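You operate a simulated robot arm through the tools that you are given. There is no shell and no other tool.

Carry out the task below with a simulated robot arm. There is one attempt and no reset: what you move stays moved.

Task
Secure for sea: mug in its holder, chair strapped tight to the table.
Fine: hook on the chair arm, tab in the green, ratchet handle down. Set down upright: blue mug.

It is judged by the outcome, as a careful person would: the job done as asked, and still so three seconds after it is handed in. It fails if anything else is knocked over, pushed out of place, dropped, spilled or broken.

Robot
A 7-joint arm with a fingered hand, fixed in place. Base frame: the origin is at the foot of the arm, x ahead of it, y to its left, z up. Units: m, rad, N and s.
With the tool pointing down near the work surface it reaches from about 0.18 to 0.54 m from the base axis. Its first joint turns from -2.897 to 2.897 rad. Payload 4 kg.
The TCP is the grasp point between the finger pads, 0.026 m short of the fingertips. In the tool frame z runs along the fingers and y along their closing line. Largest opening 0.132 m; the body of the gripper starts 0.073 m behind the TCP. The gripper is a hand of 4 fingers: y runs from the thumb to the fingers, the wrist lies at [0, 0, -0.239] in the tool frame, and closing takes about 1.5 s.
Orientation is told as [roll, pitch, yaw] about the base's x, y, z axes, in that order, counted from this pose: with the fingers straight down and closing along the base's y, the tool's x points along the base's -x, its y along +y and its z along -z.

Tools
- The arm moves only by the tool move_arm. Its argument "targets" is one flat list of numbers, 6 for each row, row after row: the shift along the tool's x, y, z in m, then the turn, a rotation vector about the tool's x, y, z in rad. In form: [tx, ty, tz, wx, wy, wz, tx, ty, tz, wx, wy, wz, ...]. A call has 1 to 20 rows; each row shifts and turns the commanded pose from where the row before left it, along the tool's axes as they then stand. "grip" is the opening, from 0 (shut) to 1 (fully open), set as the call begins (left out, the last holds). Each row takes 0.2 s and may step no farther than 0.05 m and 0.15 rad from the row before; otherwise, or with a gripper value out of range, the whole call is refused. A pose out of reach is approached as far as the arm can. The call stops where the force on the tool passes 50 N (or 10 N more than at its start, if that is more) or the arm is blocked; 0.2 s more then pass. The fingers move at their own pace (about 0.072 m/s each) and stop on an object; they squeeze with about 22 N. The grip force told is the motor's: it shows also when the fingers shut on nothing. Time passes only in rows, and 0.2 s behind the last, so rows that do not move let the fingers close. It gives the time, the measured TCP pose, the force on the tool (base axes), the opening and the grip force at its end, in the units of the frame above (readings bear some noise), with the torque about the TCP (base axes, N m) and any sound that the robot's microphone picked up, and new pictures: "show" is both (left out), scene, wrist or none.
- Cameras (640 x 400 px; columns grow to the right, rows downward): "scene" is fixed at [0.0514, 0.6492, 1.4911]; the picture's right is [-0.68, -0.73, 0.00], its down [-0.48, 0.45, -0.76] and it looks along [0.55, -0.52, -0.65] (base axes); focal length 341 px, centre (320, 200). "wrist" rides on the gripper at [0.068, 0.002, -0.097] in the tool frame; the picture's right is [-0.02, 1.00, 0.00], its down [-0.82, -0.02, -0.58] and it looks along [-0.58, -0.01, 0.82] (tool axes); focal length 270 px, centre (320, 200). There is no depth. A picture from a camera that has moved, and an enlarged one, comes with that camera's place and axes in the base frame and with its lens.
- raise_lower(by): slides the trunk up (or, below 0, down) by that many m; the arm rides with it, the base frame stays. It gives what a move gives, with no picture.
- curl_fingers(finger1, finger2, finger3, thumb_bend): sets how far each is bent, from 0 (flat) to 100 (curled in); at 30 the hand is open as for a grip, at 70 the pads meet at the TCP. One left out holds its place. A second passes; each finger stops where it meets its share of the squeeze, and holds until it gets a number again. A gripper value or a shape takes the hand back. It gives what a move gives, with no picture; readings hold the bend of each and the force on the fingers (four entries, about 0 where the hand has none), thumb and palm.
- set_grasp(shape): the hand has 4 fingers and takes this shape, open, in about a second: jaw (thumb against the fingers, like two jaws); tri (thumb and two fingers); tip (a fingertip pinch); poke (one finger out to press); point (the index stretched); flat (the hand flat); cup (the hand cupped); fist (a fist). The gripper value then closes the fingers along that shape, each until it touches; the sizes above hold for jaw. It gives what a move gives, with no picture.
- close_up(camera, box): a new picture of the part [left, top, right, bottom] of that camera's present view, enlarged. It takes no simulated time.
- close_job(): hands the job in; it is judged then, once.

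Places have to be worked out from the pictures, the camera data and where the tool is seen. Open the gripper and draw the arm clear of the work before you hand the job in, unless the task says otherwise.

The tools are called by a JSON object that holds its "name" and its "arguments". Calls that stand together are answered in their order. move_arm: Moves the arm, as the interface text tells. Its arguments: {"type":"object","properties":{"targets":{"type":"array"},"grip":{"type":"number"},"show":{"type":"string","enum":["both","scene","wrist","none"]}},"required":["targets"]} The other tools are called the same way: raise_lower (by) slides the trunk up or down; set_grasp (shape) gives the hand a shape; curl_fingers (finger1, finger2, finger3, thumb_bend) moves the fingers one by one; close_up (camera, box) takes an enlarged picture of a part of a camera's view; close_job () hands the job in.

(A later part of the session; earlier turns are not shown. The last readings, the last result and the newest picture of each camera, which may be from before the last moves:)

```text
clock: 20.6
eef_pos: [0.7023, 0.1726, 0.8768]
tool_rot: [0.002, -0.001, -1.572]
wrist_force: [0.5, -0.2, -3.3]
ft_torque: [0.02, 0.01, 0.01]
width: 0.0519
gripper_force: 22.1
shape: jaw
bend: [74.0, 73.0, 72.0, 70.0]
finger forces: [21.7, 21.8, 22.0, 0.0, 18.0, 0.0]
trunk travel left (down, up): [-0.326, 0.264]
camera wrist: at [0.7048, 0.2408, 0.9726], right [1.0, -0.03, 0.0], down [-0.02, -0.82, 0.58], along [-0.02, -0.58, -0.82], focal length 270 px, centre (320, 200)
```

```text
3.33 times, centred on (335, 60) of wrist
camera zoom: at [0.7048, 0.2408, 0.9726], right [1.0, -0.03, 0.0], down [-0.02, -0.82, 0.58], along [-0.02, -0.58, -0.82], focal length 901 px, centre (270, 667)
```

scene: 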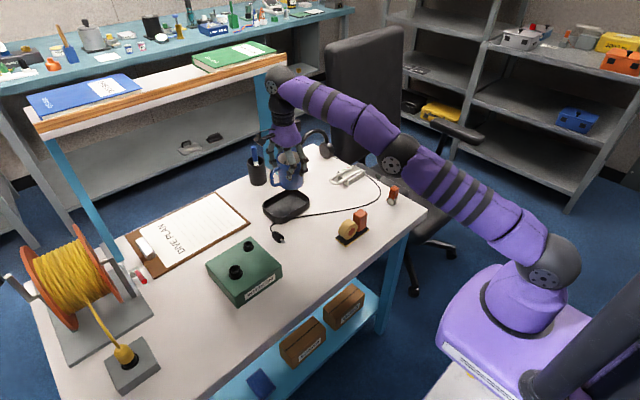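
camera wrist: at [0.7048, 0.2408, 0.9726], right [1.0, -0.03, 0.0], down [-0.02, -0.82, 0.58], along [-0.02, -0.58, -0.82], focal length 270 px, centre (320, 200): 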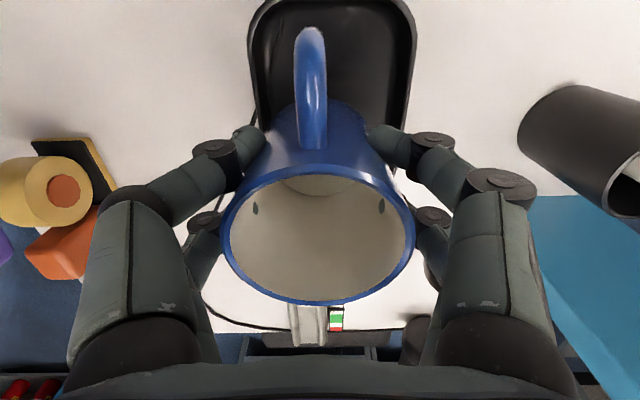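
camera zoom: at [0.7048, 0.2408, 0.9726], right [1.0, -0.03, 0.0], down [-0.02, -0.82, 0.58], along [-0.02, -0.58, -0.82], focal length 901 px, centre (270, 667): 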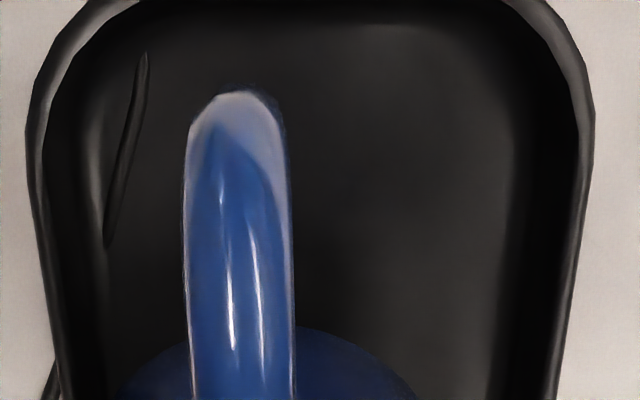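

The arm reported out of reach for that shift (still at x≈0.702). The arm is stretched upward from the lowered trunk, so I'll raise the trunk and lower the hand by the same amount to gain horizontal reach.

{"name": "raise_lower", "arguments": {"by": 0.1}}

{"name": "move_arm", "arguments": {"targets": [0, 0, 0.02, 0, 0, 0, 0, 0, 0.02, 0, 0, 0, 0, 0, 0.02, 0, 0, 0, 0, 0, 0.02, 0, 0, 0, 0, 0, 0.02, 0, 0, 0, 0, 0, 0, 0, 0, 0, 0, 0, 0, 0, 0, 0], "show": "both"}}

```text
clock: 21.9
eef_pos: [0.7018, 0.1722, 0.9744]
tool_rot: [0.0, -0.001, -1.572]
wrist_force: [0.0, -0.6, -3.0]
ft_torque: [0.07, -0.01, -0.03]
width: 0.0521
gripper_force: 21.7
shape: jaw
bend: [74.0, 73.0, 72.0, 70.0]
finger forces: [21.6, 21.7, 22.1, 0.0, 18.0, 0.0]
trunk travel left (down, up): [-0.426, 0.164]
```

```text
clock: 23.6
eef_pos: [0.6999, 0.1706, 0.8772]
tool_rot: [0.0, 0.0, -1.572]
wrist_force: [0.0, -0.1, -2.8]
ft_torque: [0.02, 0.02, 0.01]
width: 0.052
gripper_force: 21.9
shape: jaw
bend: [74.0, 73.0, 72.0, 70.0]
finger forces: [21.3, 21.5, 21.9, 0.0, 17.9, 0.1]
trunk travel left (down, up): [-0.426, 0.164]
camera wrist: at [0.7035, 0.2393, 0.9736], right [1.0, -0.03, 0.0], down [-0.02, -0.82, 0.58], along [-0.02, -0.58, -0.82], focal length 270 px, centre (320, 200)
```

scene: 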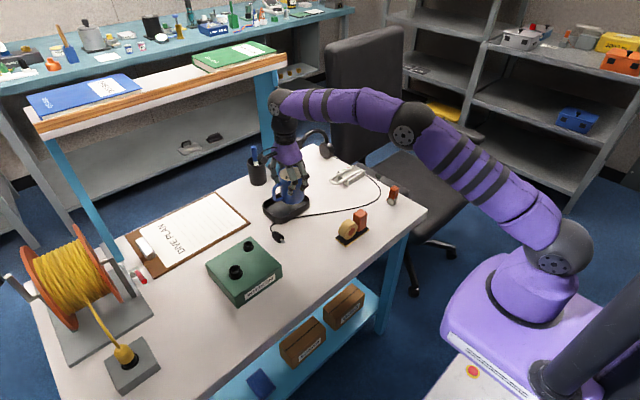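
wrist: 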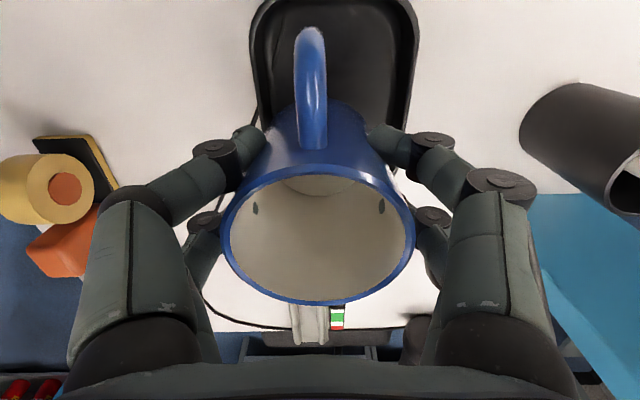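

Now in the better posture, TCP at (0.700,0.171). I'll shift the mug by +11 mm in x and +5 mm in y.

{"name": "move_arm", "arguments": {"targets": [0.0025, 0.0055, 0, 0, 0, 0, 0.0025, 0.0055, 0, 0, 0, 0, 0, 0, 0, 0, 0, 0], "show": "wrist"}}

{"name": "close_up", "arguments": {"camera": "wrist", "box": [240, 0, 430, 120]}}

{"name": "close_up", "arguments": {"camera": "scene", "box": [250, 160, 346, 220]}}

```text
clock: 24.4
eef_pos: [0.7136, 0.1768, 0.8756]
tool_rot: [0.001, -0.001, -1.573]
wrist_force: [0.1, 0.3, -3.2]
ft_torque: [0.02, -0.01, 0.0]
width: 0.0521
gripper_force: 21.9
shape: jaw
bend: [74.0, 73.0, 72.0, 70.0]
finger forces: [21.3, 21.5, 21.9, 0.0, 17.8, 0.1]
trunk travel left (down, up): [-0.426, 0.164]
camera wrist: at [0.7155, 0.2455, 0.973], right [1.0, -0.03, 0.0], down [-0.02, -0.82, 0.58], along [-0.02, -0.58, -0.82], focal length 270 px, centre (320, 200)
```

wrist: 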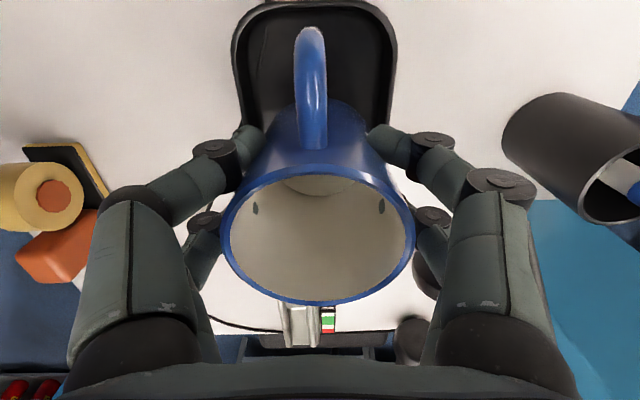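

```text
3.33 times, centred on (335, 60) of wrist
camera zoom: at [0.7155, 0.2455, 0.973], right [1.0, -0.03, 0.0], down [-0.02, -0.82, 0.58], along [-0.02, -0.58, -0.82], focal length 901 px, centre (270, 667)
```

zoom: 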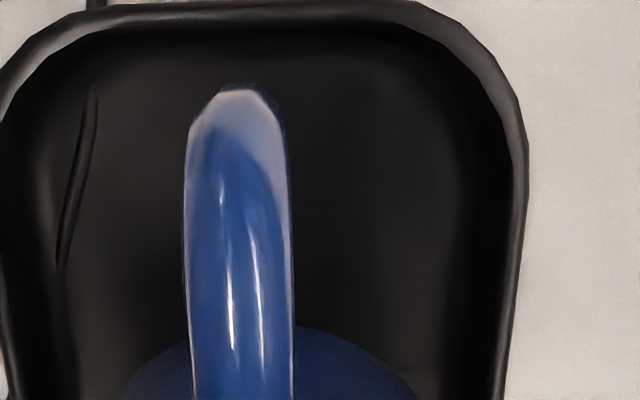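

```text
6.67 times, centred on (298, 190) of scene
camera zoom: at [0.0514, 0.6492, 1.4911], right [-0.68, -0.73, 0.0], down [-0.48, 0.45, -0.76], along [0.55, -0.52, -0.65], focal length 2274 px, centre (467, 267)
```

zoom: 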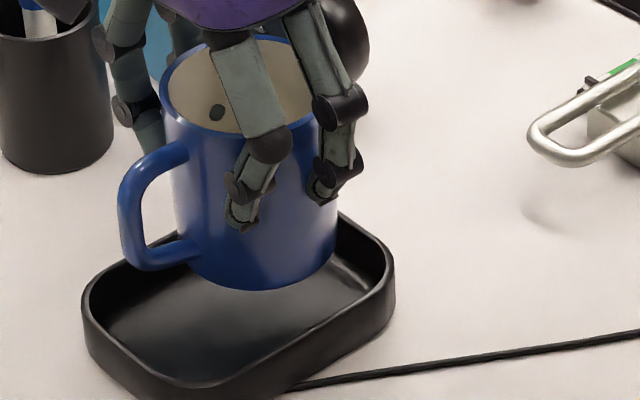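

x is now aligned to within about 1 mm, and in y the handle end clears the tray's inner wall by about 9 mm. I'll shift 3 mm toward -y and lower gently to just above the tray floor.

{"name": "move_arm", "arguments": {"targets": [-0.003, 0, 0.008, 0, 0, 0, 0, 0, 0.008, 0, 0, 0, 0, 0, 0.008, 0, 0, 0, 0, 0, 0.006, 0, 0, 0, 0, 0, 0.004, 0, 0, 0, 0, 0, 0, 0, 0, 0], "show": "both"}}

{"name": "close_up", "arguments": {"camera": "scene", "box": [250, 160, 346, 220]}}

```text
clock: 25.8
eef_pos: [0.7134, 0.1748, 0.8412]
tool_rot: [0.0, 0.0, -1.572]
wrist_force: [-0.1, -0.1, -2.9]
ft_torque: [0.04, -0.03, 0.03]
width: 0.0517
gripper_force: 22.6
shape: jaw
bend: [74.0, 73.0, 72.0, 70.0]
finger forces: [21.3, 21.5, 22.0, 0.0, 17.8, 0.0]
trunk travel left (down, up): [-0.426, 0.164]
camera wrist: at [0.7164, 0.2434, 0.9379], right [1.0, -0.03, 0.0], down [-0.02, -0.82, 0.58], along [-0.02, -0.58, -0.82], focal length 270 px, centre (320, 200)
```

scene: 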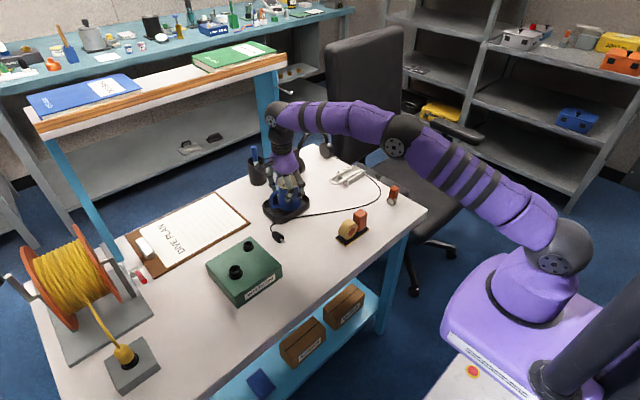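
wrist: 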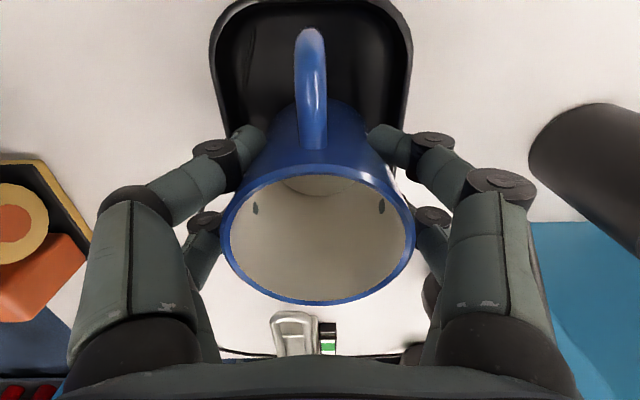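

```text
6.67 times, centred on (298, 190) of scene
camera zoom: at [0.0514, 0.6492, 1.4911], right [-0.68, -0.73, 0.0], down [-0.48, 0.45, -0.76], along [0.55, -0.52, -0.65], focal length 2274 px, centre (467, 267)
```

zoom: 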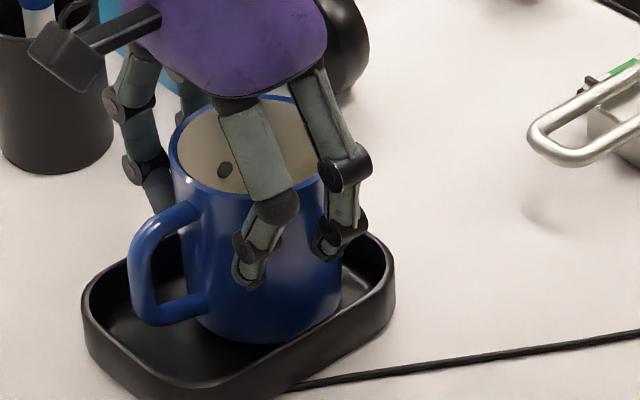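

The mug is inside the tray walls, just above the floor. I'll lower in 1–2 mm steps, watching the force for contact.

{"name": "move_arm", "arguments": {"targets": [0, 0, 0.002, 0, 0, 0, 0, 0, 0.0015, 0, 0, 0, 0, 0, 0.0015, 0, 0, 0], "show": "none"}}

```text
clock: 26.6
eef_pos: [0.7134, 0.1744, 0.8364]
tool_rot: [0.001, 0.001, -1.573]
wrist_force: [0.0, -0.3, 0.1]
ft_torque: [0.02, 0.03, 0.01]
width: 0.0519
gripper_force: 21.5
shape: jaw
bend: [74.0, 73.0, 72.0, 70.0]
finger forces: [21.2, 21.6, 21.9, 0.1, 17.8, 0.1]
trunk travel left (down, up): [-0.426, 0.164]
```

The load dropped from 2.9 N to about 0, so the mug is resting on the tray floor. I'll open the hand moderately and look.

{"name": "move_arm", "arguments": {"targets": [0, 0, 0, 0, 0, 0, 0, 0, 0, 0, 0, 0, 0, 0, 0, 0, 0, 0, 0, 0, 0, 0, 0, 0, 0, 0, 0, 0, 0, 0], "grip": 0.8, "show": "both"}}

{"name": "close_up", "arguments": {"camera": "scene", "box": [250, 160, 346, 220]}}

```text
clock: 27.8
eef_pos: [0.7134, 0.1748, 0.836]
tool_rot: [0.0, -0.001, -1.574]
wrist_force: [0.2, -0.2, 0.0]
ft_torque: [0.0, 0.04, -0.03]
width: 0.1053
gripper_force: 0.0
shape: jaw
bend: [59.0, 59.0, 59.0, 45.0]
finger forces: [0.0, 0.1, 0.1, 0.1, 0.0, 0.0]
trunk travel left (down, up): [-0.426, 0.164]
camera wrist: at [0.716, 0.2428, 0.9335], right [1.0, -0.03, 0.0], down [-0.02, -0.82, 0.58], along [-0.02, -0.58, -0.82], focal length 270 px, centre (320, 200)
```

scene: 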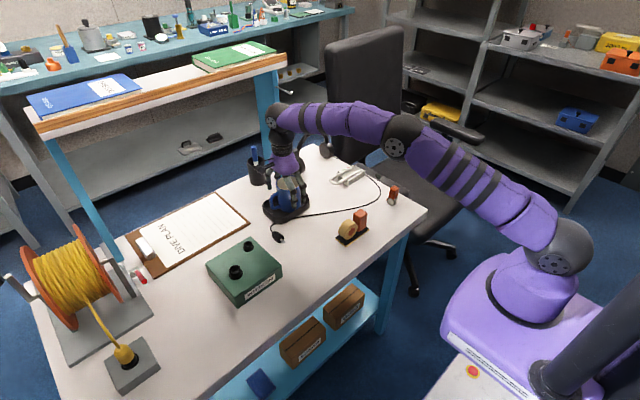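
wrist: 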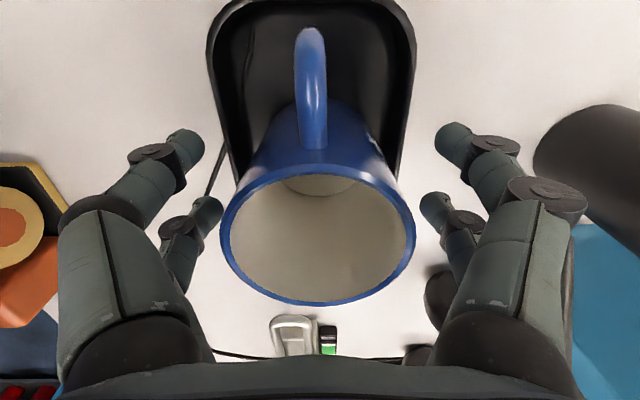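

```text
6.67 times, centred on (298, 190) of scene
camera zoom: at [0.0514, 0.6492, 1.4911], right [-0.68, -0.73, 0.0], down [-0.48, 0.45, -0.76], along [0.55, -0.52, -0.65], focal length 2274 px, centre (467, 267)
```

zoom: 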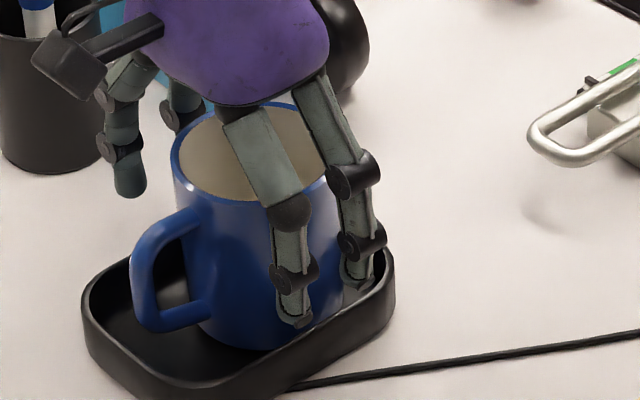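

The mug stands upright in the tray and the fingers are clear. I'll lift the hand straight up and away.

{"name": "move_arm", "arguments": {"targets": [0, 0, -0.02, 0, 0, 0, 0, 0, -0.03, 0, 0, 0, 0, 0, -0.04, 0, 0, 0, 0, 0, -0.04, 0, 0, 0, 0, 0, -0.04, 0, 0, 0, 0, 0, 0, 0, 0, 0], "show": "both"}}

{"name": "close_up", "arguments": {"camera": "scene", "box": [250, 160, 346, 220]}}

```text
clock: 29.1
eef_pos: [0.6954, 0.1627, 0.999]
tool_rot: [0.001, 0.0, -1.574]
wrist_force: [0.3, -0.7, 0.0]
ft_torque: [-0.01, 0.05, 0.01]
width: 0.1055
gripper_force: 0.1
shape: jaw
bend: [59.0, 59.0, 59.0, 45.0]
finger forces: [0.0, 0.1, 0.0, 0.0, 0.0, 0.0]
out of reach, approached as far as the arm can: row 4, 5
trunk travel left (down, up): [-0.426, 0.164]
camera wrist: at [0.6982, 0.2319, 1.0958], right [1.0, -0.03, 0.0], down [-0.02, -0.82, 0.58], along [-0.02, -0.58, -0.82], focal length 270 px, centre (320, 200)
```

scene: 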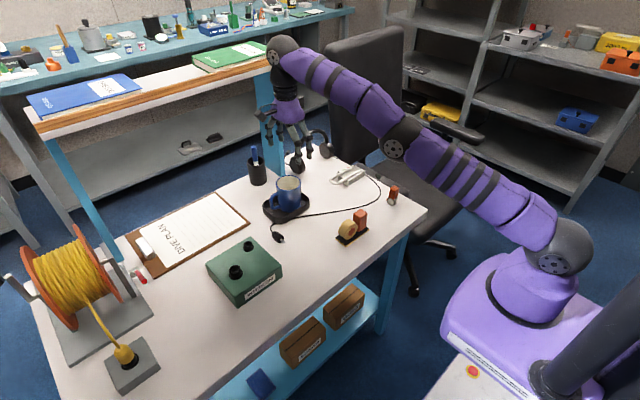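
wrist: 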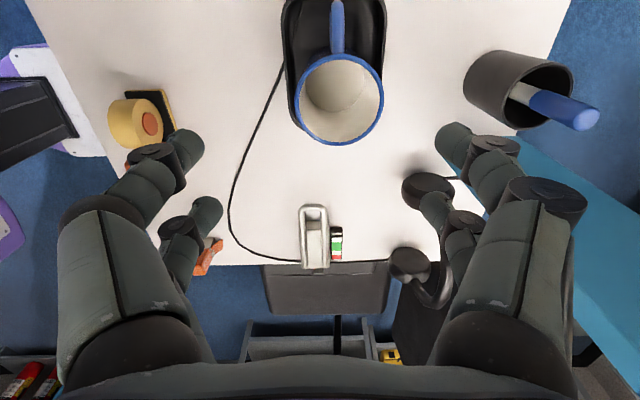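

```text
6.67 times, centred on (298, 190) of scene
camera zoom: at [0.0514, 0.6492, 1.4911], right [-0.68, -0.73, 0.0], down [-0.48, 0.45, -0.76], along [0.55, -0.52, -0.65], focal length 2274 px, centre (467, 267)
```

zoom: 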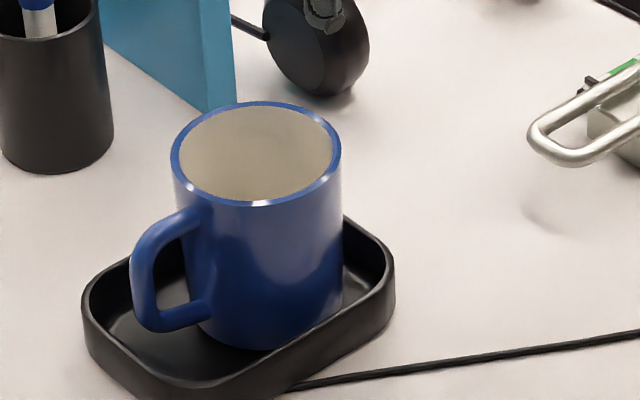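

The mug is upright in its holder. Next is the hook, at about (0.4995,-0.0895) with its top at z≈0.822. I'll move above it with yaw back to 0 and look closely.

{"name": "move_arm", "arguments": {"targets": [-0.0316, -0.0269, 0, 0, 0, 0, -0.0316, -0.0269, 0, 0, 0, 0, -0.0316, -0.0269, 0, 0, 0, 0, -0.0316, -0.0269, 0, 0, 0, 0, -0.0316, -0.0269, 0, 0, 0, 0, -0.0316, -0.0269, 0, 0, 0, 0, -0.0316, -0.0269, 0, 0, 0, 0, -0.0316, -0.0269, 0, 0, 0, 0, 0, 0, 0, 0, 0, -0.1431, 0, 0, 0, 0, 0, -0.1431, 0, 0, 0, 0, 0, -0.1431, 0, 0, 0, 0, 0, -0.1431, 0, 0, 0, 0, 0, -0.1431, 0, 0, 0, 0, 0, -0.1431, 0, 0, 0, 0, 0, -0.1431, 0, 0, 0, 0, 0, -0.1431, 0, 0, 0, 0, 0, -0.1431, 0, 0, 0, 0, 0, -0.1431, 0, 0, 0, 0, 0, -0.1431, 0, 0, 0, 0, 0, 0], "grip": 1.0, "show": "both"}}

```text
clock: 33.4
eef_pos: [0.6625, -0.0525, 1.0596]
tool_rot: [0.0, 0.002, 0.004]
wrist_force: [-0.8, 0.8, -0.2]
ft_torque: [0.0, -0.01, 0.01]
width: 0.1319
gripper_force: 0.0
shape: jaw
bend: [30.0, 30.0, 30.0, 30.0]
finger forces: [0.1, 0.0, 0.1, 0.1, 0.0, 0.1]
out of reach, approached as far as the arm can: row 1, 2, 3, 4, 5, 6, 7
trunk travel left (down, up): [-0.426, 0.164]
camera wrist: at [0.5943, -0.0517, 1.1556], right [0.02, 1.0, 0.0], down [0.82, -0.02, 0.58], along [0.58, -0.01, -0.82], focal length 270 px, centre (320, 200)
```

scene: 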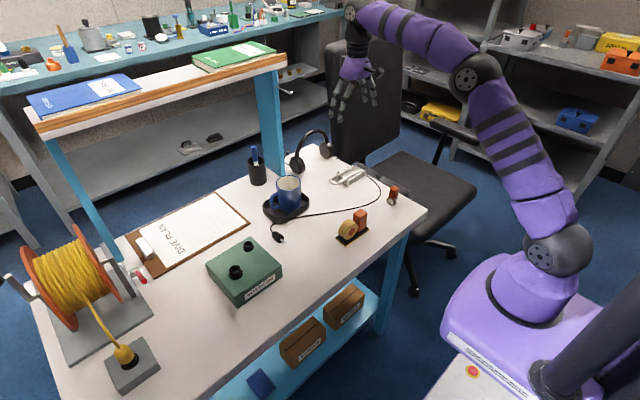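
wrist: 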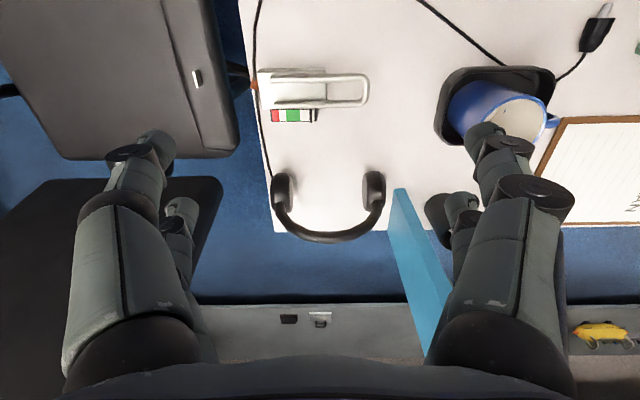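

The hand is now at (0.66,-0.05,1.06), offset from plan because the earlier commands were clipped. I'll move back over the hook.

{"name": "move_arm", "arguments": {"targets": [0.045, -0.0094, 0, 0, 0, 0, 0.045, -0.0094, 0, 0, 0, 0, 0.045, -0.0094, 0, 0, 0, 0, 0.045, -0.0094, 0, 0, 0, 0, 0, 0, 0, 0, 0, 0], "show": "none"}}

{"name": "raise_lower", "arguments": {"by": -0.1}}

{"name": "move_arm", "arguments": {"targets": [0, 0, 0, 0, 0, 0], "show": "both"}}

```text
clock: 34.5
eef_pos: [0.4799, -0.0917, 1.0578]
tool_rot: [0.0, -0.003, 0.003]
wrist_force: [-0.5, -0.6, -0.2]
ft_torque: [-0.01, 0.01, 0.0]
width: 0.1321
gripper_force: 0.0
shape: jaw
bend: [30.0, 30.0, 30.0, 30.0]
finger forces: [0.0, 0.0, 0.1, 0.0, 0.0, 0.0]
trunk travel left (down, up): [-0.426, 0.164]
```

```text
clock: 35.9
eef_pos: [0.4812, -0.0929, 0.9578]
tool_rot: [0.0, 0.0, 0.001]
wrist_force: [-0.6, -0.1, -0.6]
ft_torque: [0.01, -0.01, 0.01]
width: 0.1319
gripper_force: 0.0
shape: jaw
bend: [30.0, 30.0, 30.0, 30.0]
finger forces: [0.0, 0.0, 0.0, 0.0, 0.0, 0.0]
trunk travel left (down, up): [-0.326, 0.264]
```

```text
clock: 36.3
eef_pos: [0.481, -0.0923, 0.9583]
tool_rot: [-0.001, 0.0, 0.002]
wrist_force: [-0.3, 0.5, 0.3]
ft_torque: [-0.02, 0.01, 0.04]
width: 0.1321
gripper_force: 0.0
shape: jaw
bend: [30.0, 30.0, 30.0, 30.0]
finger forces: [0.0, 0.1, 0.0, 0.0, 0.0, 0.0]
trunk travel left (down, up): [-0.326, 0.264]
camera wrist: at [0.4139, -0.0902, 1.055], right [0.02, 1.0, 0.0], down [0.82, -0.02, 0.58], along [0.58, -0.01, -0.82], focal length 270 px, centre (320, 200)
```

scene: 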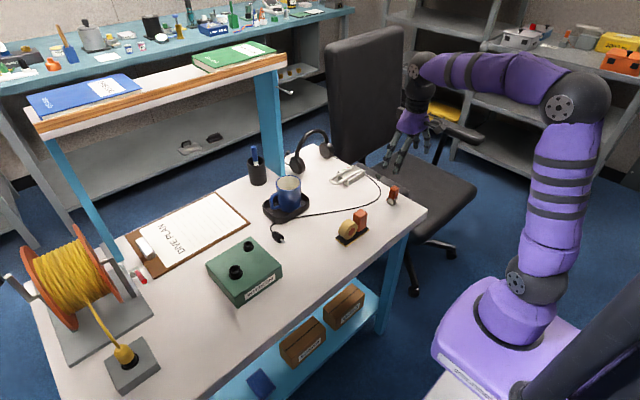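
wrist: 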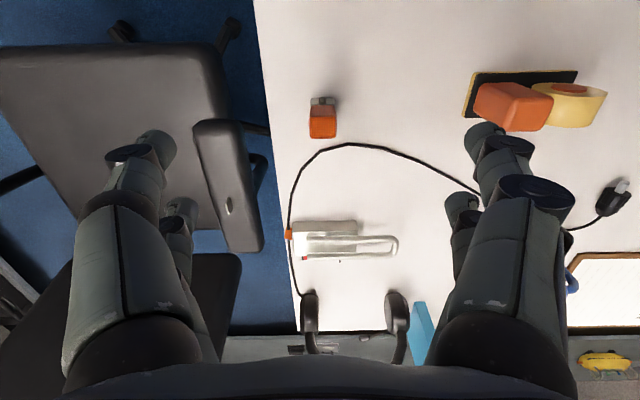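

The hook is straight below-ahead. Before grasping such a small block, I'll try the "tri" and "tip" hand shapes in free air to see their geometry.

{"name": "set_grasp", "arguments": {"shape": "tri"}}

{"name": "move_arm", "arguments": {"targets": [0, 0, 0, 0, 0, 0, 0, 0, 0, 0, 0, 0, 0, 0, 0, 0, 0, 0, 0, 0, 0, 0, 0, 0], "grip": 0.25, "show": "wrist"}}

{"name": "set_grasp", "arguments": {"shape": "tip"}}

{"name": "move_arm", "arguments": {"targets": [0, 0, 0, 0, 0, 0, 0, 0, 0, 0, 0, 0, 0, 0, 0, 0, 0, 0, 0, 0, 0, 0, 0, 0], "grip": 0.25, "show": "wrist"}}

```text
clock: 37.2
eef_pos: [0.4822, -0.092, 0.9574]
tool_rot: [-0.001, 0.001, 0.0]
wrist_force: [-0.2, 0.2, -0.7]
ft_torque: [0.02, 0.02, 0.0]
width: 0.1319
gripper_force: 0.1
shape: tri
bend: [30.0, 30.0, 30.0, 30.0]
finger forces: [0.0, 0.1, 0.0, 0.0, 0.0, 0.0]
trunk travel left (down, up): [-0.326, 0.264]
```

```text
clock: 38.2
eef_pos: [0.4817, -0.0916, 0.958]
tool_rot: [0.0, 0.002, 0.0]
wrist_force: [0.3, -0.2, -0.1]
ft_torque: [0.01, 0.01, -0.02]
width: 0.0337
gripper_force: 0.0
shape: tri
bend: [73.0, 73.0, 73.0, 70.0]
finger forces: [0.0, 0.0, 0.0, 0.1, 0.0, 0.0]
trunk travel left (down, up): [-0.326, 0.264]
camera wrist: at [0.4138, -0.09, 1.0549], right [0.02, 1.0, 0.0], down [0.82, -0.02, 0.58], along [0.58, -0.01, -0.82], focal length 270 px, centre (320, 200)
```

wrist: 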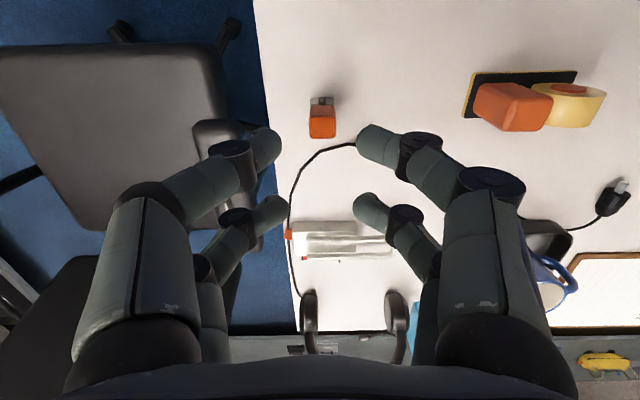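

```text
clock: 39.1
eef_pos: [0.4823, -0.0919, 0.9587]
tool_rot: [0.0, 0.001, 0.003]
wrist_force: [0.2, -0.3, -0.1]
ft_torque: [0.04, 0.0, 0.02]
width: 0.1318
gripper_force: 0.0
shape: tip
bend: [30.0, 30.0, 30.0, 30.0]
finger forces: [0.0, 0.1, 0.0, 0.0, 0.0, 0.0]
trunk travel left (down, up): [-0.326, 0.264]
```

```text
clock: 40.1
eef_pos: [0.4813, -0.0931, 0.958]
tool_rot: [0.0, 0.0, -0.001]
wrist_force: [0.3, 0.7, 0.1]
ft_torque: [-0.02, 0.03, 0.04]
width: 0.0336
gripper_force: 0.1
shape: tip
bend: [73.0, 73.0, 73.0, 70.0]
finger forces: [0.0, 0.0, 0.1, 0.0, 0.0, 0.0]
trunk travel left (down, up): [-0.326, 0.264]
camera wrist: at [0.4133, -0.0909, 1.055], right [0.03, 1.0, 0.0], down [0.82, -0.02, 0.58], along [0.58, -0.01, -0.82], focal length 270 px, centre (320, 200)
```

wrist: 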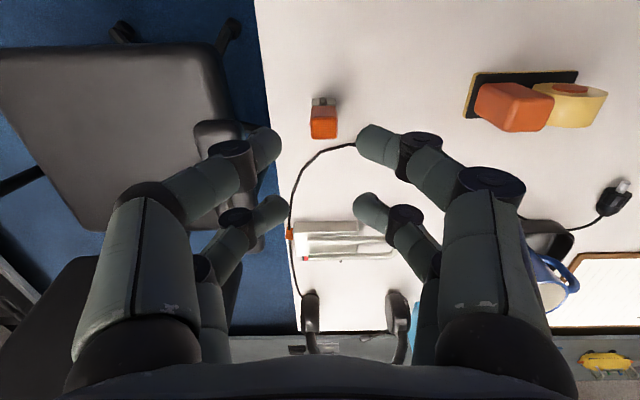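

All shapes keep two digits on each side, at about tool x = ±0.02, so I'll stay with jaw. I'll lower over the hook with the hand open for a close look at its slot.

{"name": "set_grasp", "arguments": {"shape": "jaw"}}

{"name": "move_arm", "arguments": {"targets": [-0.018, 0.003, 0, 0, 0, 0, 0, 0, 0, 0, 0, 0], "grip": 1.0, "show": "none"}}

{"name": "raise_lower", "arguments": {"by": -0.075}}

{"name": "move_arm", "arguments": {"targets": [0, 0, 0, 0, 0, 0], "show": "both"}}

{"name": "close_up", "arguments": {"camera": "wrist", "box": [260, 90, 380, 200]}}

```text
clock: 41.0
eef_pos: [0.4802, -0.093, 0.9581]
tool_rot: [0.0, -0.001, 0.001]
wrist_force: [0.5, -0.3, -0.1]
ft_torque: [-0.01, -0.01, 0.03]
width: 0.132
gripper_force: 0.1
shape: jaw
bend: [30.0, 30.0, 30.0, 30.0]
finger forces: [0.0, 0.1, 0.0, 0.0, 0.0, 0.0]
trunk travel left (down, up): [-0.326, 0.264]
```

```text
clock: 41.6
eef_pos: [0.498, -0.0885, 0.9579]
tool_rot: [0.001, -0.001, 0.002]
wrist_force: [-0.4, -0.9, -0.5]
ft_torque: [0.02, -0.01, 0.02]
width: 0.132
gripper_force: 0.0
shape: jaw
bend: [30.0, 30.0, 30.0, 30.0]
finger forces: [0.1, 0.1, 0.0, 0.0, 0.1, 0.1]
trunk travel left (down, up): [-0.326, 0.264]
```

```text
clock: 42.7
eef_pos: [0.4994, -0.0888, 0.8835]
tool_rot: [0.0, 0.0, 0.003]
wrist_force: [-0.1, -0.1, 0.4]
ft_torque: [-0.02, 0.01, -0.02]
width: 0.132
gripper_force: 0.0
shape: jaw
bend: [30.0, 30.0, 30.0, 30.0]
finger forces: [0.0, 0.0, 0.1, 0.0, 0.0, 0.1]
trunk travel left (down, up): [-0.251, 0.339]
```

```text
clock: 43.1
eef_pos: [0.498, -0.088, 0.8831]
tool_rot: [0.002, -0.001, 0.002]
wrist_force: [-0.3, 1.6, -0.1]
ft_torque: [0.02, -0.03, 0.0]
width: 0.1318
gripper_force: 0.1
shape: jaw
bend: [30.0, 30.0, 30.0, 30.0]
finger forces: [0.0, 0.1, 0.1, 0.1, 0.0, 0.0]
trunk travel left (down, up): [-0.251, 0.339]
camera wrist: at [0.4312, -0.0871, 0.9803], right [0.02, 1.0, 0.0], down [0.82, -0.02, 0.58], along [0.58, -0.01, -0.82], focal length 270 px, centre (320, 200)
```

scene: 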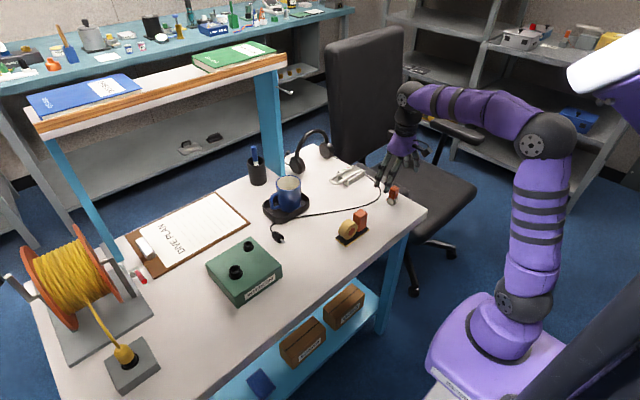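
wrist: 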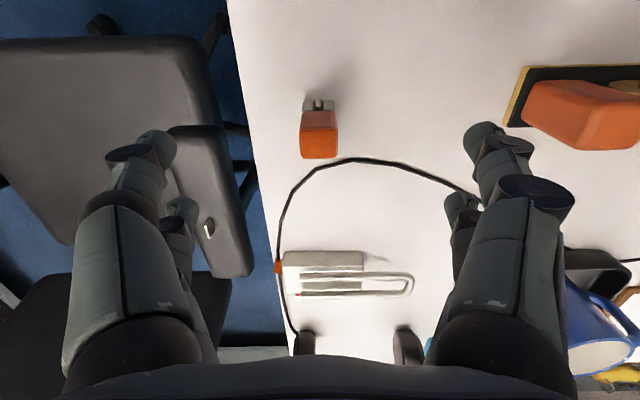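

```text
3.64 times, centred on (320, 145) of wrist
camera zoom: at [0.4312, -0.0871, 0.9803], right [0.02, 1.0, 0.0], down [0.82, -0.02, 0.58], along [0.58, -0.01, -0.82], focal length 983 px, centre (320, 400)
```

zoom: 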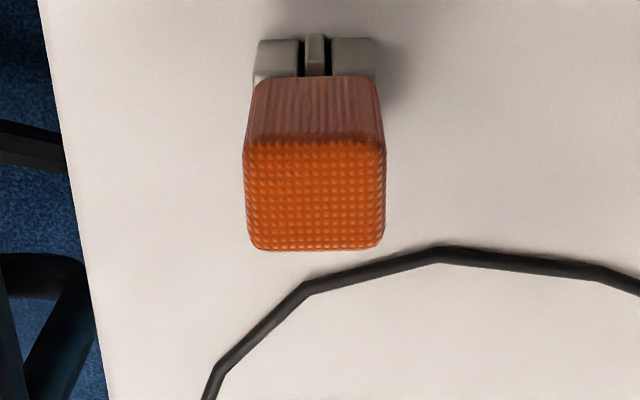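

{"name": "close_up", "arguments": {"camera": "wrist", "box": [295, 90, 345, 125]}}

{"name": "close_up", "arguments": {"camera": "scene", "box": [375, 170, 425, 210]}}

{"name": "close_up", "arguments": {"camera": "wrist", "box": [160, 110, 280, 290]}}

```text
11.43 times, centred on (320, 108) of wrist
camera zoom: at [0.4312, -0.0871, 0.9803], right [0.02, 1.0, 0.0], down [0.82, -0.02, 0.58], along [0.58, -0.01, -0.82], focal length 3089 px, centre (320, 1257)
```

zoom: 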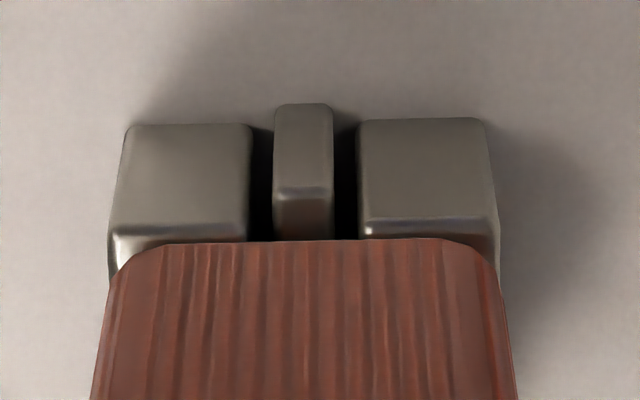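

```text
10.00 times, centred on (400, 190) of scene
camera zoom: at [0.0514, 0.6492, 1.4911], right [-0.68, -0.73, 0.0], down [-0.48, 0.45, -0.76], along [0.55, -0.52, -0.65], focal length 3410 px, centre (-480, 300)
```

zoom: 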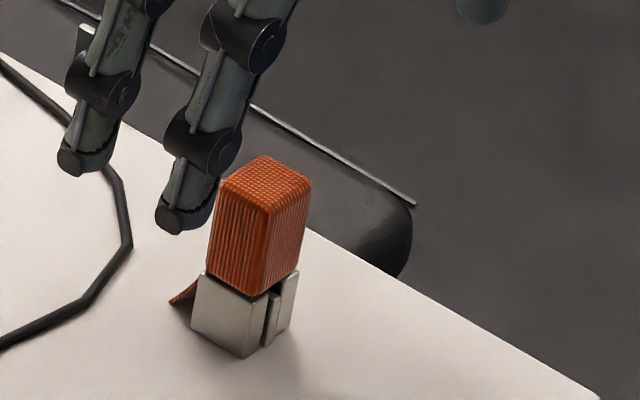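

```text
2.22 times, centred on (220, 200) of wrist
camera zoom: at [0.4312, -0.0871, 0.9803], right [0.02, 1.0, 0.0], down [0.82, -0.02, 0.58], along [0.58, -0.01, -0.82], focal length 601 px, centre (542, 200)
```

zoom: 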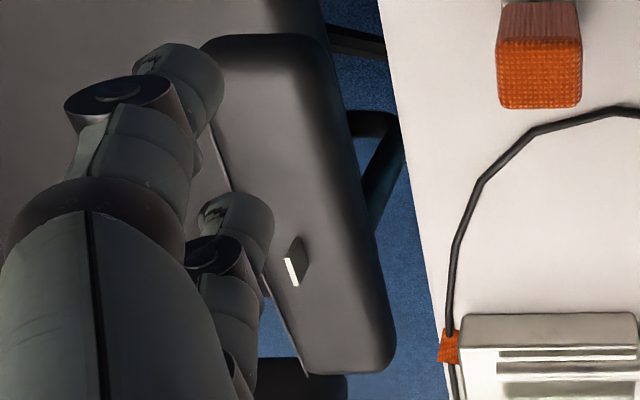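

The hook straddles a 3.5 mm stub in a 6.5 mm slot, centred at (0.4997,-0.0897) with no yaw; the same kind of stub on the chair arm tops out at about (0.679,-0.250,0.697). I'll narrow the fingers and descend around the orange grip.

{"name": "move_arm", "arguments": {"targets": [-0.0005, -0.0005, 0, 0, 0, 0, 0, 0, 0, 0, 0, 0, 0, 0, 0, 0, 0, 0, 0, 0, 0, 0, 0, 0], "grip": 0.55, "show": "none"}}

{"name": "raise_lower", "arguments": {"by": -0.045}}

{"name": "move_arm", "arguments": {"targets": [0, 0, 0, 0, 0, 0], "show": "wrist"}}

{"name": "close_up", "arguments": {"camera": "scene", "box": [350, 150, 430, 210]}}

```text
clock: 44.1
eef_pos: [0.4983, -0.0886, 0.8838]
tool_rot: [-0.001, 0.0, 0.001]
wrist_force: [0.6, 0.0, 0.2]
ft_torque: [-0.01, 0.04, 0.04]
width: 0.0731
gripper_force: 0.0
shape: jaw
bend: [72.0, 72.0, 72.0, 70.0]
finger forces: [0.0, 0.0, 0.1, 0.0, 0.0, 0.1]
trunk travel left (down, up): [-0.251, 0.339]
```

```text
clock: 45.0
eef_pos: [0.5004, -0.0893, 0.8391]
tool_rot: [0.002, 0.0, 0.002]
wrist_force: [-0.7, -0.6, -0.9]
ft_torque: [0.01, 0.01, 0.02]
width: 0.0734
gripper_force: 0.1
shape: jaw
bend: [72.0, 72.0, 72.0, 70.0]
finger forces: [0.0, 0.0, 0.1, 0.0, 0.1, 0.0]
trunk travel left (down, up): [-0.206, 0.384]
```

```text
clock: 45.4
eef_pos: [0.4986, -0.0894, 0.8396]
tool_rot: [0.001, -0.001, 0.001]
wrist_force: [0.4, 0.6, 0.1]
ft_torque: [-0.02, -0.02, 0.0]
width: 0.0734
gripper_force: 0.0
shape: jaw
bend: [72.0, 72.0, 72.0, 70.0]
finger forces: [0.1, 0.1, 0.0, 0.0, 0.0, 0.1]
trunk travel left (down, up): [-0.206, 0.384]
camera wrist: at [0.4319, -0.0874, 0.9356], right [0.02, 1.0, 0.0], down [0.82, -0.02, 0.58], along [0.58, -0.01, -0.82], focal length 270 px, centre (320, 200)
```

wrist: 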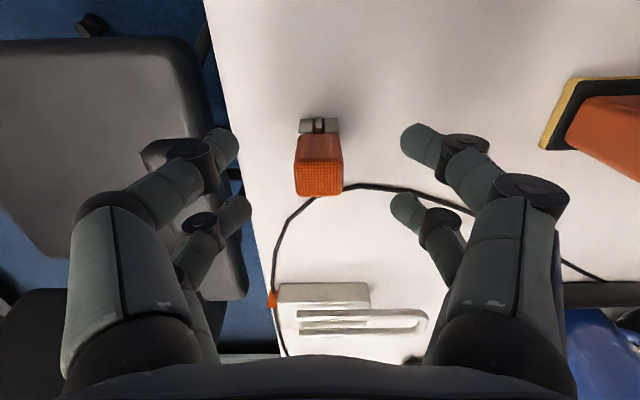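

```text
6.67 times, centred on (390, 180) of scene
camera zoom: at [0.0514, 0.6492, 1.4911], right [-0.68, -0.73, 0.0], down [-0.48, 0.45, -0.76], along [0.55, -0.52, -0.65], focal length 2274 px, centre (-147, 333)
```

zoom: 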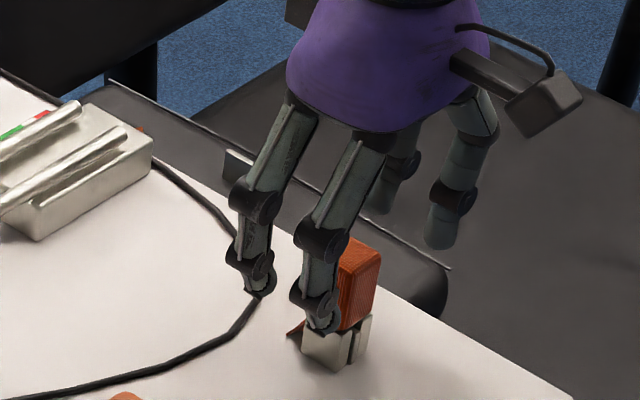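

The block sits midway between the digit pairs. I'll descend another 27 mm and close on it.

{"name": "raise_lower", "arguments": {"by": -0.027}}

{"name": "move_arm", "arguments": {"targets": [0, 0, 0, 0, 0, 0], "show": "wrist"}}

{"name": "move_arm", "arguments": {"targets": [0, 0, 0, 0, 0, 0, 0, 0, 0, 0, 0, 0, 0, 0, 0, 0, 0, 0, 0, 0, 0, 0, 0, 0, 0, 0, 0, 0, 0, 0, 0, 0, 0, 0, 0, 0], "grip": 0.0, "show": "wrist"}}

{"name": "close_up", "arguments": {"camera": "scene", "box": [350, 150, 430, 210]}}

```text
clock: 46.1
eef_pos: [0.4986, -0.0902, 0.8115]
tool_rot: [0.001, -0.001, 0.002]
wrist_force: [-0.5, -0.2, -0.1]
ft_torque: [0.0, -0.02, 0.0]
width: 0.0732
gripper_force: 0.0
shape: jaw
bend: [72.0, 72.0, 72.0, 70.0]
finger forces: [0.0, 0.0, 0.0, 0.1, 0.0, 0.0]
trunk travel left (down, up): [-0.179, 0.411]
```

```text
clock: 46.5
eef_pos: [0.4988, -0.0889, 0.8107]
tool_rot: [0.0, 0.0, 0.0]
wrist_force: [0.6, -0.3, 0.1]
ft_torque: [-0.03, -0.02, -0.03]
width: 0.073
gripper_force: 0.1
shape: jaw
bend: [72.0, 72.0, 72.0, 70.0]
finger forces: [0.1, 0.0, 0.1, 0.1, 0.0, 0.0]
trunk travel left (down, up): [-0.179, 0.411]
camera wrist: at [0.4319, -0.0874, 0.9086], right [0.02, 1.0, 0.0], down [0.82, -0.02, 0.58], along [0.58, -0.01, -0.82], focal length 270 px, centre (320, 200)
```

wrist: 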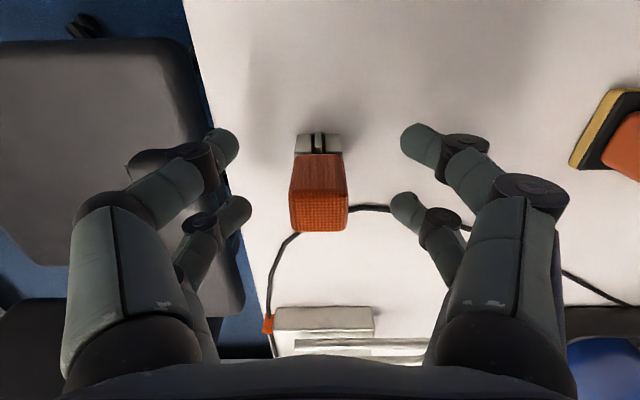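

```text
clock: 47.9
eef_pos: [0.499, -0.0894, 0.8117]
tool_rot: [0.0, -0.001, 0.001]
wrist_force: [0.8, -0.2, -0.3]
ft_torque: [-0.02, 0.0, -0.01]
width: 0.0
gripper_force: 21.9
shape: jaw
bend: [70.0, 64.0, 69.0, 69.0]
finger forces: [0.1, 0.0, 0.0, 0.1, 0.7, 0.0]
trunk travel left (down, up): [-0.179, 0.411]
camera wrist: at [0.4319, -0.0874, 0.9086], right [0.02, 1.0, 0.0], down [0.82, -0.02, 0.58], along [0.58, -0.01, -0.82], focal length 270 px, centre (320, 200)
```

wrist: 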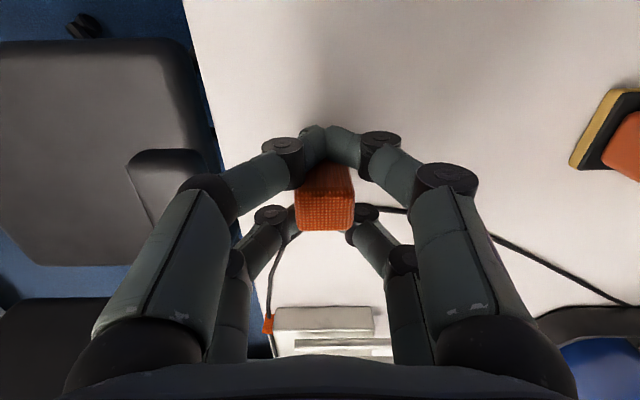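

```text
6.67 times, centred on (390, 180) of scene
camera zoom: at [0.0514, 0.6492, 1.4911], right [-0.68, -0.73, 0.0], down [-0.48, 0.45, -0.76], along [0.55, -0.52, -0.65], focal length 2274 px, centre (-147, 333)
```

zoom: 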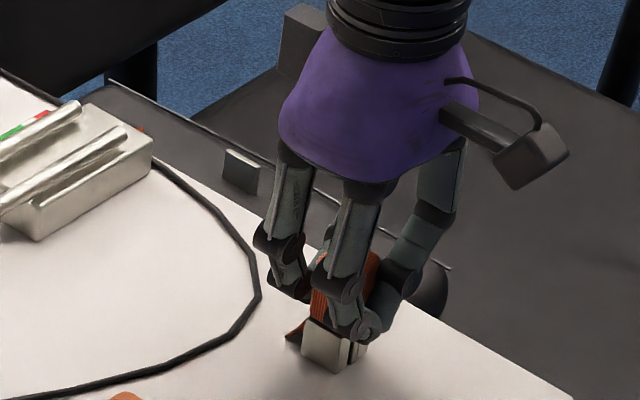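

The digits closed past the block on both sides without gripping it (width 0), so I need to use a single opposed pair. I'll reopen and check that the hook hasn't moved.

{"name": "move_arm", "arguments": {"targets": [0, 0, 0, 0, 0, 0, 0, 0, 0, 0, 0, 0, 0, 0, 0, 0, 0, 0, 0, 0, 0, 0, 0, 0, 0, 0, 0, 0, 0, 0], "grip": 0.55, "show": "wrist"}}

{"name": "close_up", "arguments": {"camera": "wrist", "box": [260, 110, 380, 250]}}

```text
clock: 49.1
eef_pos: [0.4994, -0.0893, 0.8117]
tool_rot: [0.0, -0.001, 0.001]
wrist_force: [0.4, -0.1, -0.3]
ft_torque: [-0.01, -0.02, 0.0]
width: 0.0722
gripper_force: 0.0
shape: jaw
bend: [72.0, 72.0, 72.0, 70.0]
finger forces: [0.0, 0.0, 0.1, 0.0, 0.0, 0.0]
trunk travel left (down, up): [-0.179, 0.411]
camera wrist: at [0.4319, -0.0874, 0.9086], right [0.02, 1.0, 0.0], down [0.82, -0.02, 0.58], along [0.58, -0.01, -0.82], focal length 270 px, centre (320, 200)
```

wrist: 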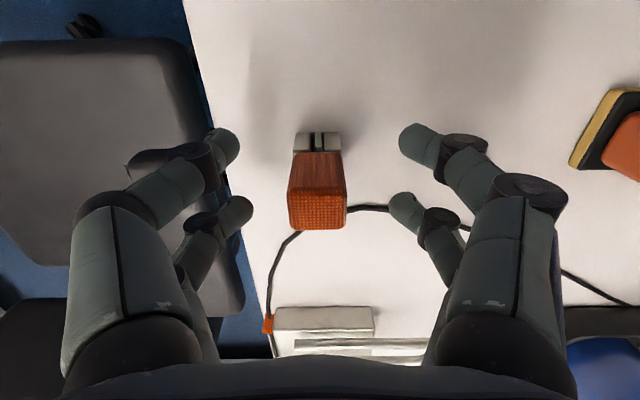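

```text
2.86 times, centred on (320, 180) of wrist
camera zoom: at [0.4319, -0.0874, 0.9086], right [0.02, 1.0, 0.0], down [0.82, -0.02, 0.58], along [0.58, -0.01, -0.82], focal length 772 px, centre (320, 257)
```

zoom: 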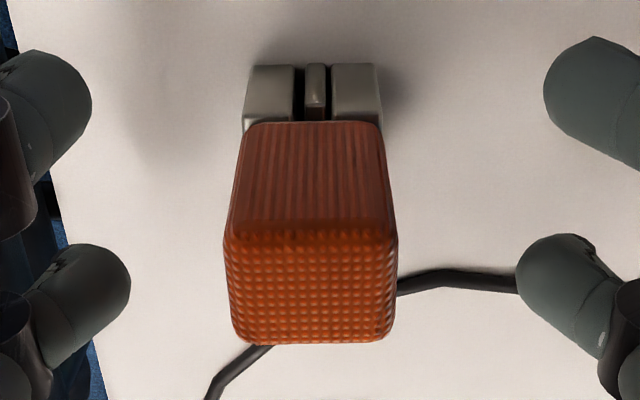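

The hook is unmoved. I'll shift 19.5 mm toward -x so the far digit pair lines up with the block, then close.

{"name": "move_arm", "arguments": {"targets": [0.01, -0.0005, 0, 0, 0, 0, 0.0095, -0.0005, 0, 0, 0, 0, 0, 0, 0, 0, 0, 0], "show": "wrist"}}

{"name": "close_up", "arguments": {"camera": "wrist", "box": [230, 140, 410, 290]}}

```text
clock: 49.9
eef_pos: [0.4794, -0.0904, 0.8122]
tool_rot: [0.0, -0.002, 0.0]
wrist_force: [-0.1, -0.3, -0.1]
ft_torque: [0.02, 0.0, -0.01]
width: 0.0723
gripper_force: 0.0
shape: jaw
bend: [72.0, 72.0, 72.0, 70.0]
finger forces: [0.0, 0.0, 0.0, 0.0, 0.0, 0.1]
trunk travel left (down, up): [-0.179, 0.411]
camera wrist: at [0.4118, -0.0893, 0.909], right [0.02, 1.0, 0.0], down [0.82, -0.02, 0.58], along [0.58, -0.01, -0.82], focal length 270 px, centre (320, 200)
```

wrist: 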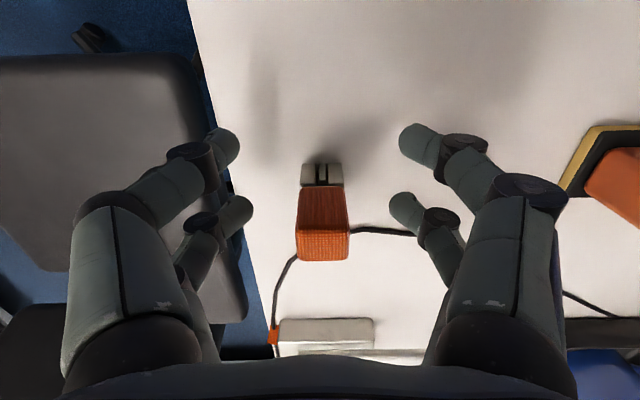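

```text
2.67 times, centred on (320, 215) of wrist
camera zoom: at [0.4118, -0.0893, 0.909], right [0.02, 1.0, 0.0], down [0.82, -0.02, 0.58], along [0.58, -0.01, -0.82], focal length 721 px, centre (320, 160)
```

zoom: 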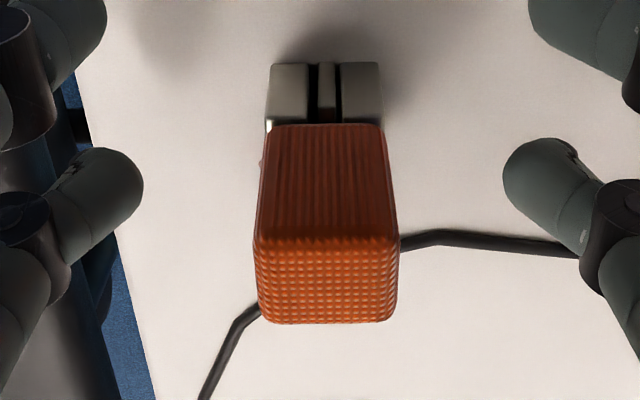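

The far digits sit about 2–5 mm beyond the block's centre. I'll shift 3 mm more and close.

{"name": "move_arm", "arguments": {"targets": [0.003, 0, 0, 0, 0, 0, 0, 0, 0, 0, 0, 0], "show": "none"}}

{"name": "move_arm", "arguments": {"targets": [0, 0, 0, 0, 0, 0, 0, 0, 0, 0, 0, 0, 0, 0, 0, 0, 0, 0, 0, 0, 0, 0, 0, 0, 0, 0, 0, 0, 0, 0, 0, 0, 0, 0, 0, 0], "grip": 0.0, "show": "wrist"}}

{"name": "close_up", "arguments": {"camera": "scene", "box": [350, 150, 430, 210]}}

{"name": "close_up", "arguments": {"camera": "wrist", "box": [230, 110, 410, 270]}}

```text
clock: 50.5
eef_pos: [0.4767, -0.0913, 0.8122]
tool_rot: [0.0, 0.001, 0.003]
wrist_force: [0.0, 0.9, -0.2]
ft_torque: [0.0, 0.01, 0.01]
width: 0.0723
gripper_force: 0.1
shape: jaw
bend: [72.0, 72.0, 72.0, 70.0]
finger forces: [0.1, 0.1, 0.0, 0.0, 0.0, 0.1]
trunk travel left (down, up): [-0.179, 0.411]
```

```text
clock: 51.9
eef_pos: [0.4767, -0.0901, 0.812]
tool_rot: [0.0, -0.001, 0.001]
wrist_force: [-0.8, 0.2, -0.3]
ft_torque: [-0.02, 0.01, -0.03]
width: 0.0
gripper_force: 22.4
shape: jaw
bend: [61.0, 73.0, 73.0, 70.0]
finger forces: [0.0, 19.0, 19.1, 0.1, 0.0, 0.0]
trunk travel left (down, up): [-0.179, 0.411]
camera wrist: at [0.4095, -0.0887, 0.9089], right [0.02, 1.0, 0.0], down [0.82, -0.02, 0.58], along [0.58, -0.01, -0.82], focal length 270 px, centre (320, 200)
```

wrist: 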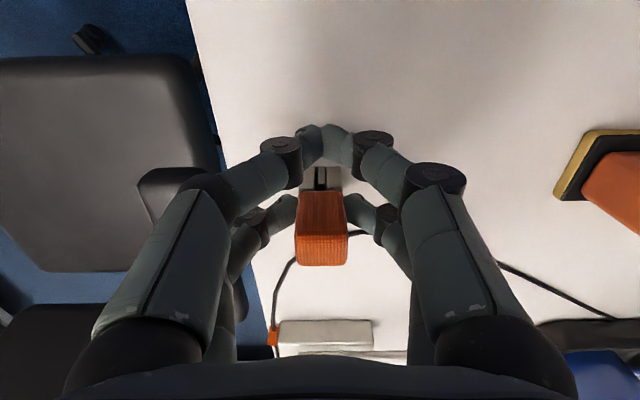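

```text
6.67 times, centred on (390, 180) of scene
camera zoom: at [0.0514, 0.6492, 1.4911], right [-0.68, -0.73, 0.0], down [-0.48, 0.45, -0.76], along [0.55, -0.52, -0.65], focal length 2274 px, centre (-147, 333)
```

zoom: 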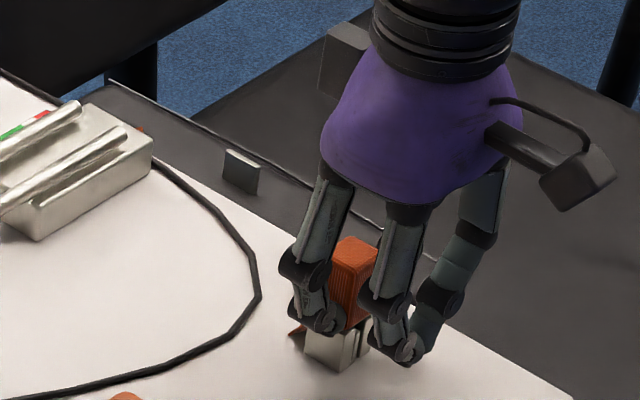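

```text
2.50 times, centred on (320, 190) of wrist
camera zoom: at [0.4095, -0.0887, 0.9089], right [0.02, 1.0, 0.0], down [0.82, -0.02, 0.58], along [0.58, -0.01, -0.82], focal length 676 px, centre (320, 225)
```

zoom: 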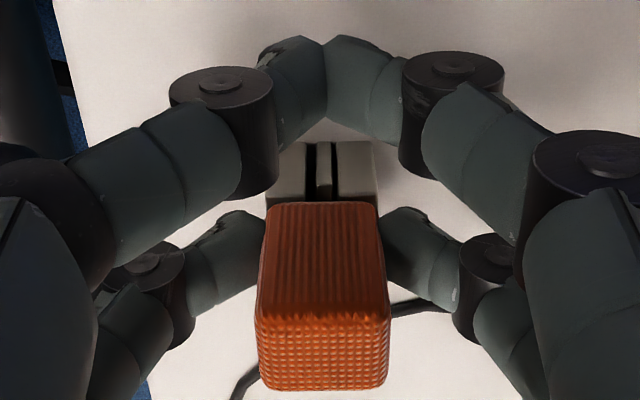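

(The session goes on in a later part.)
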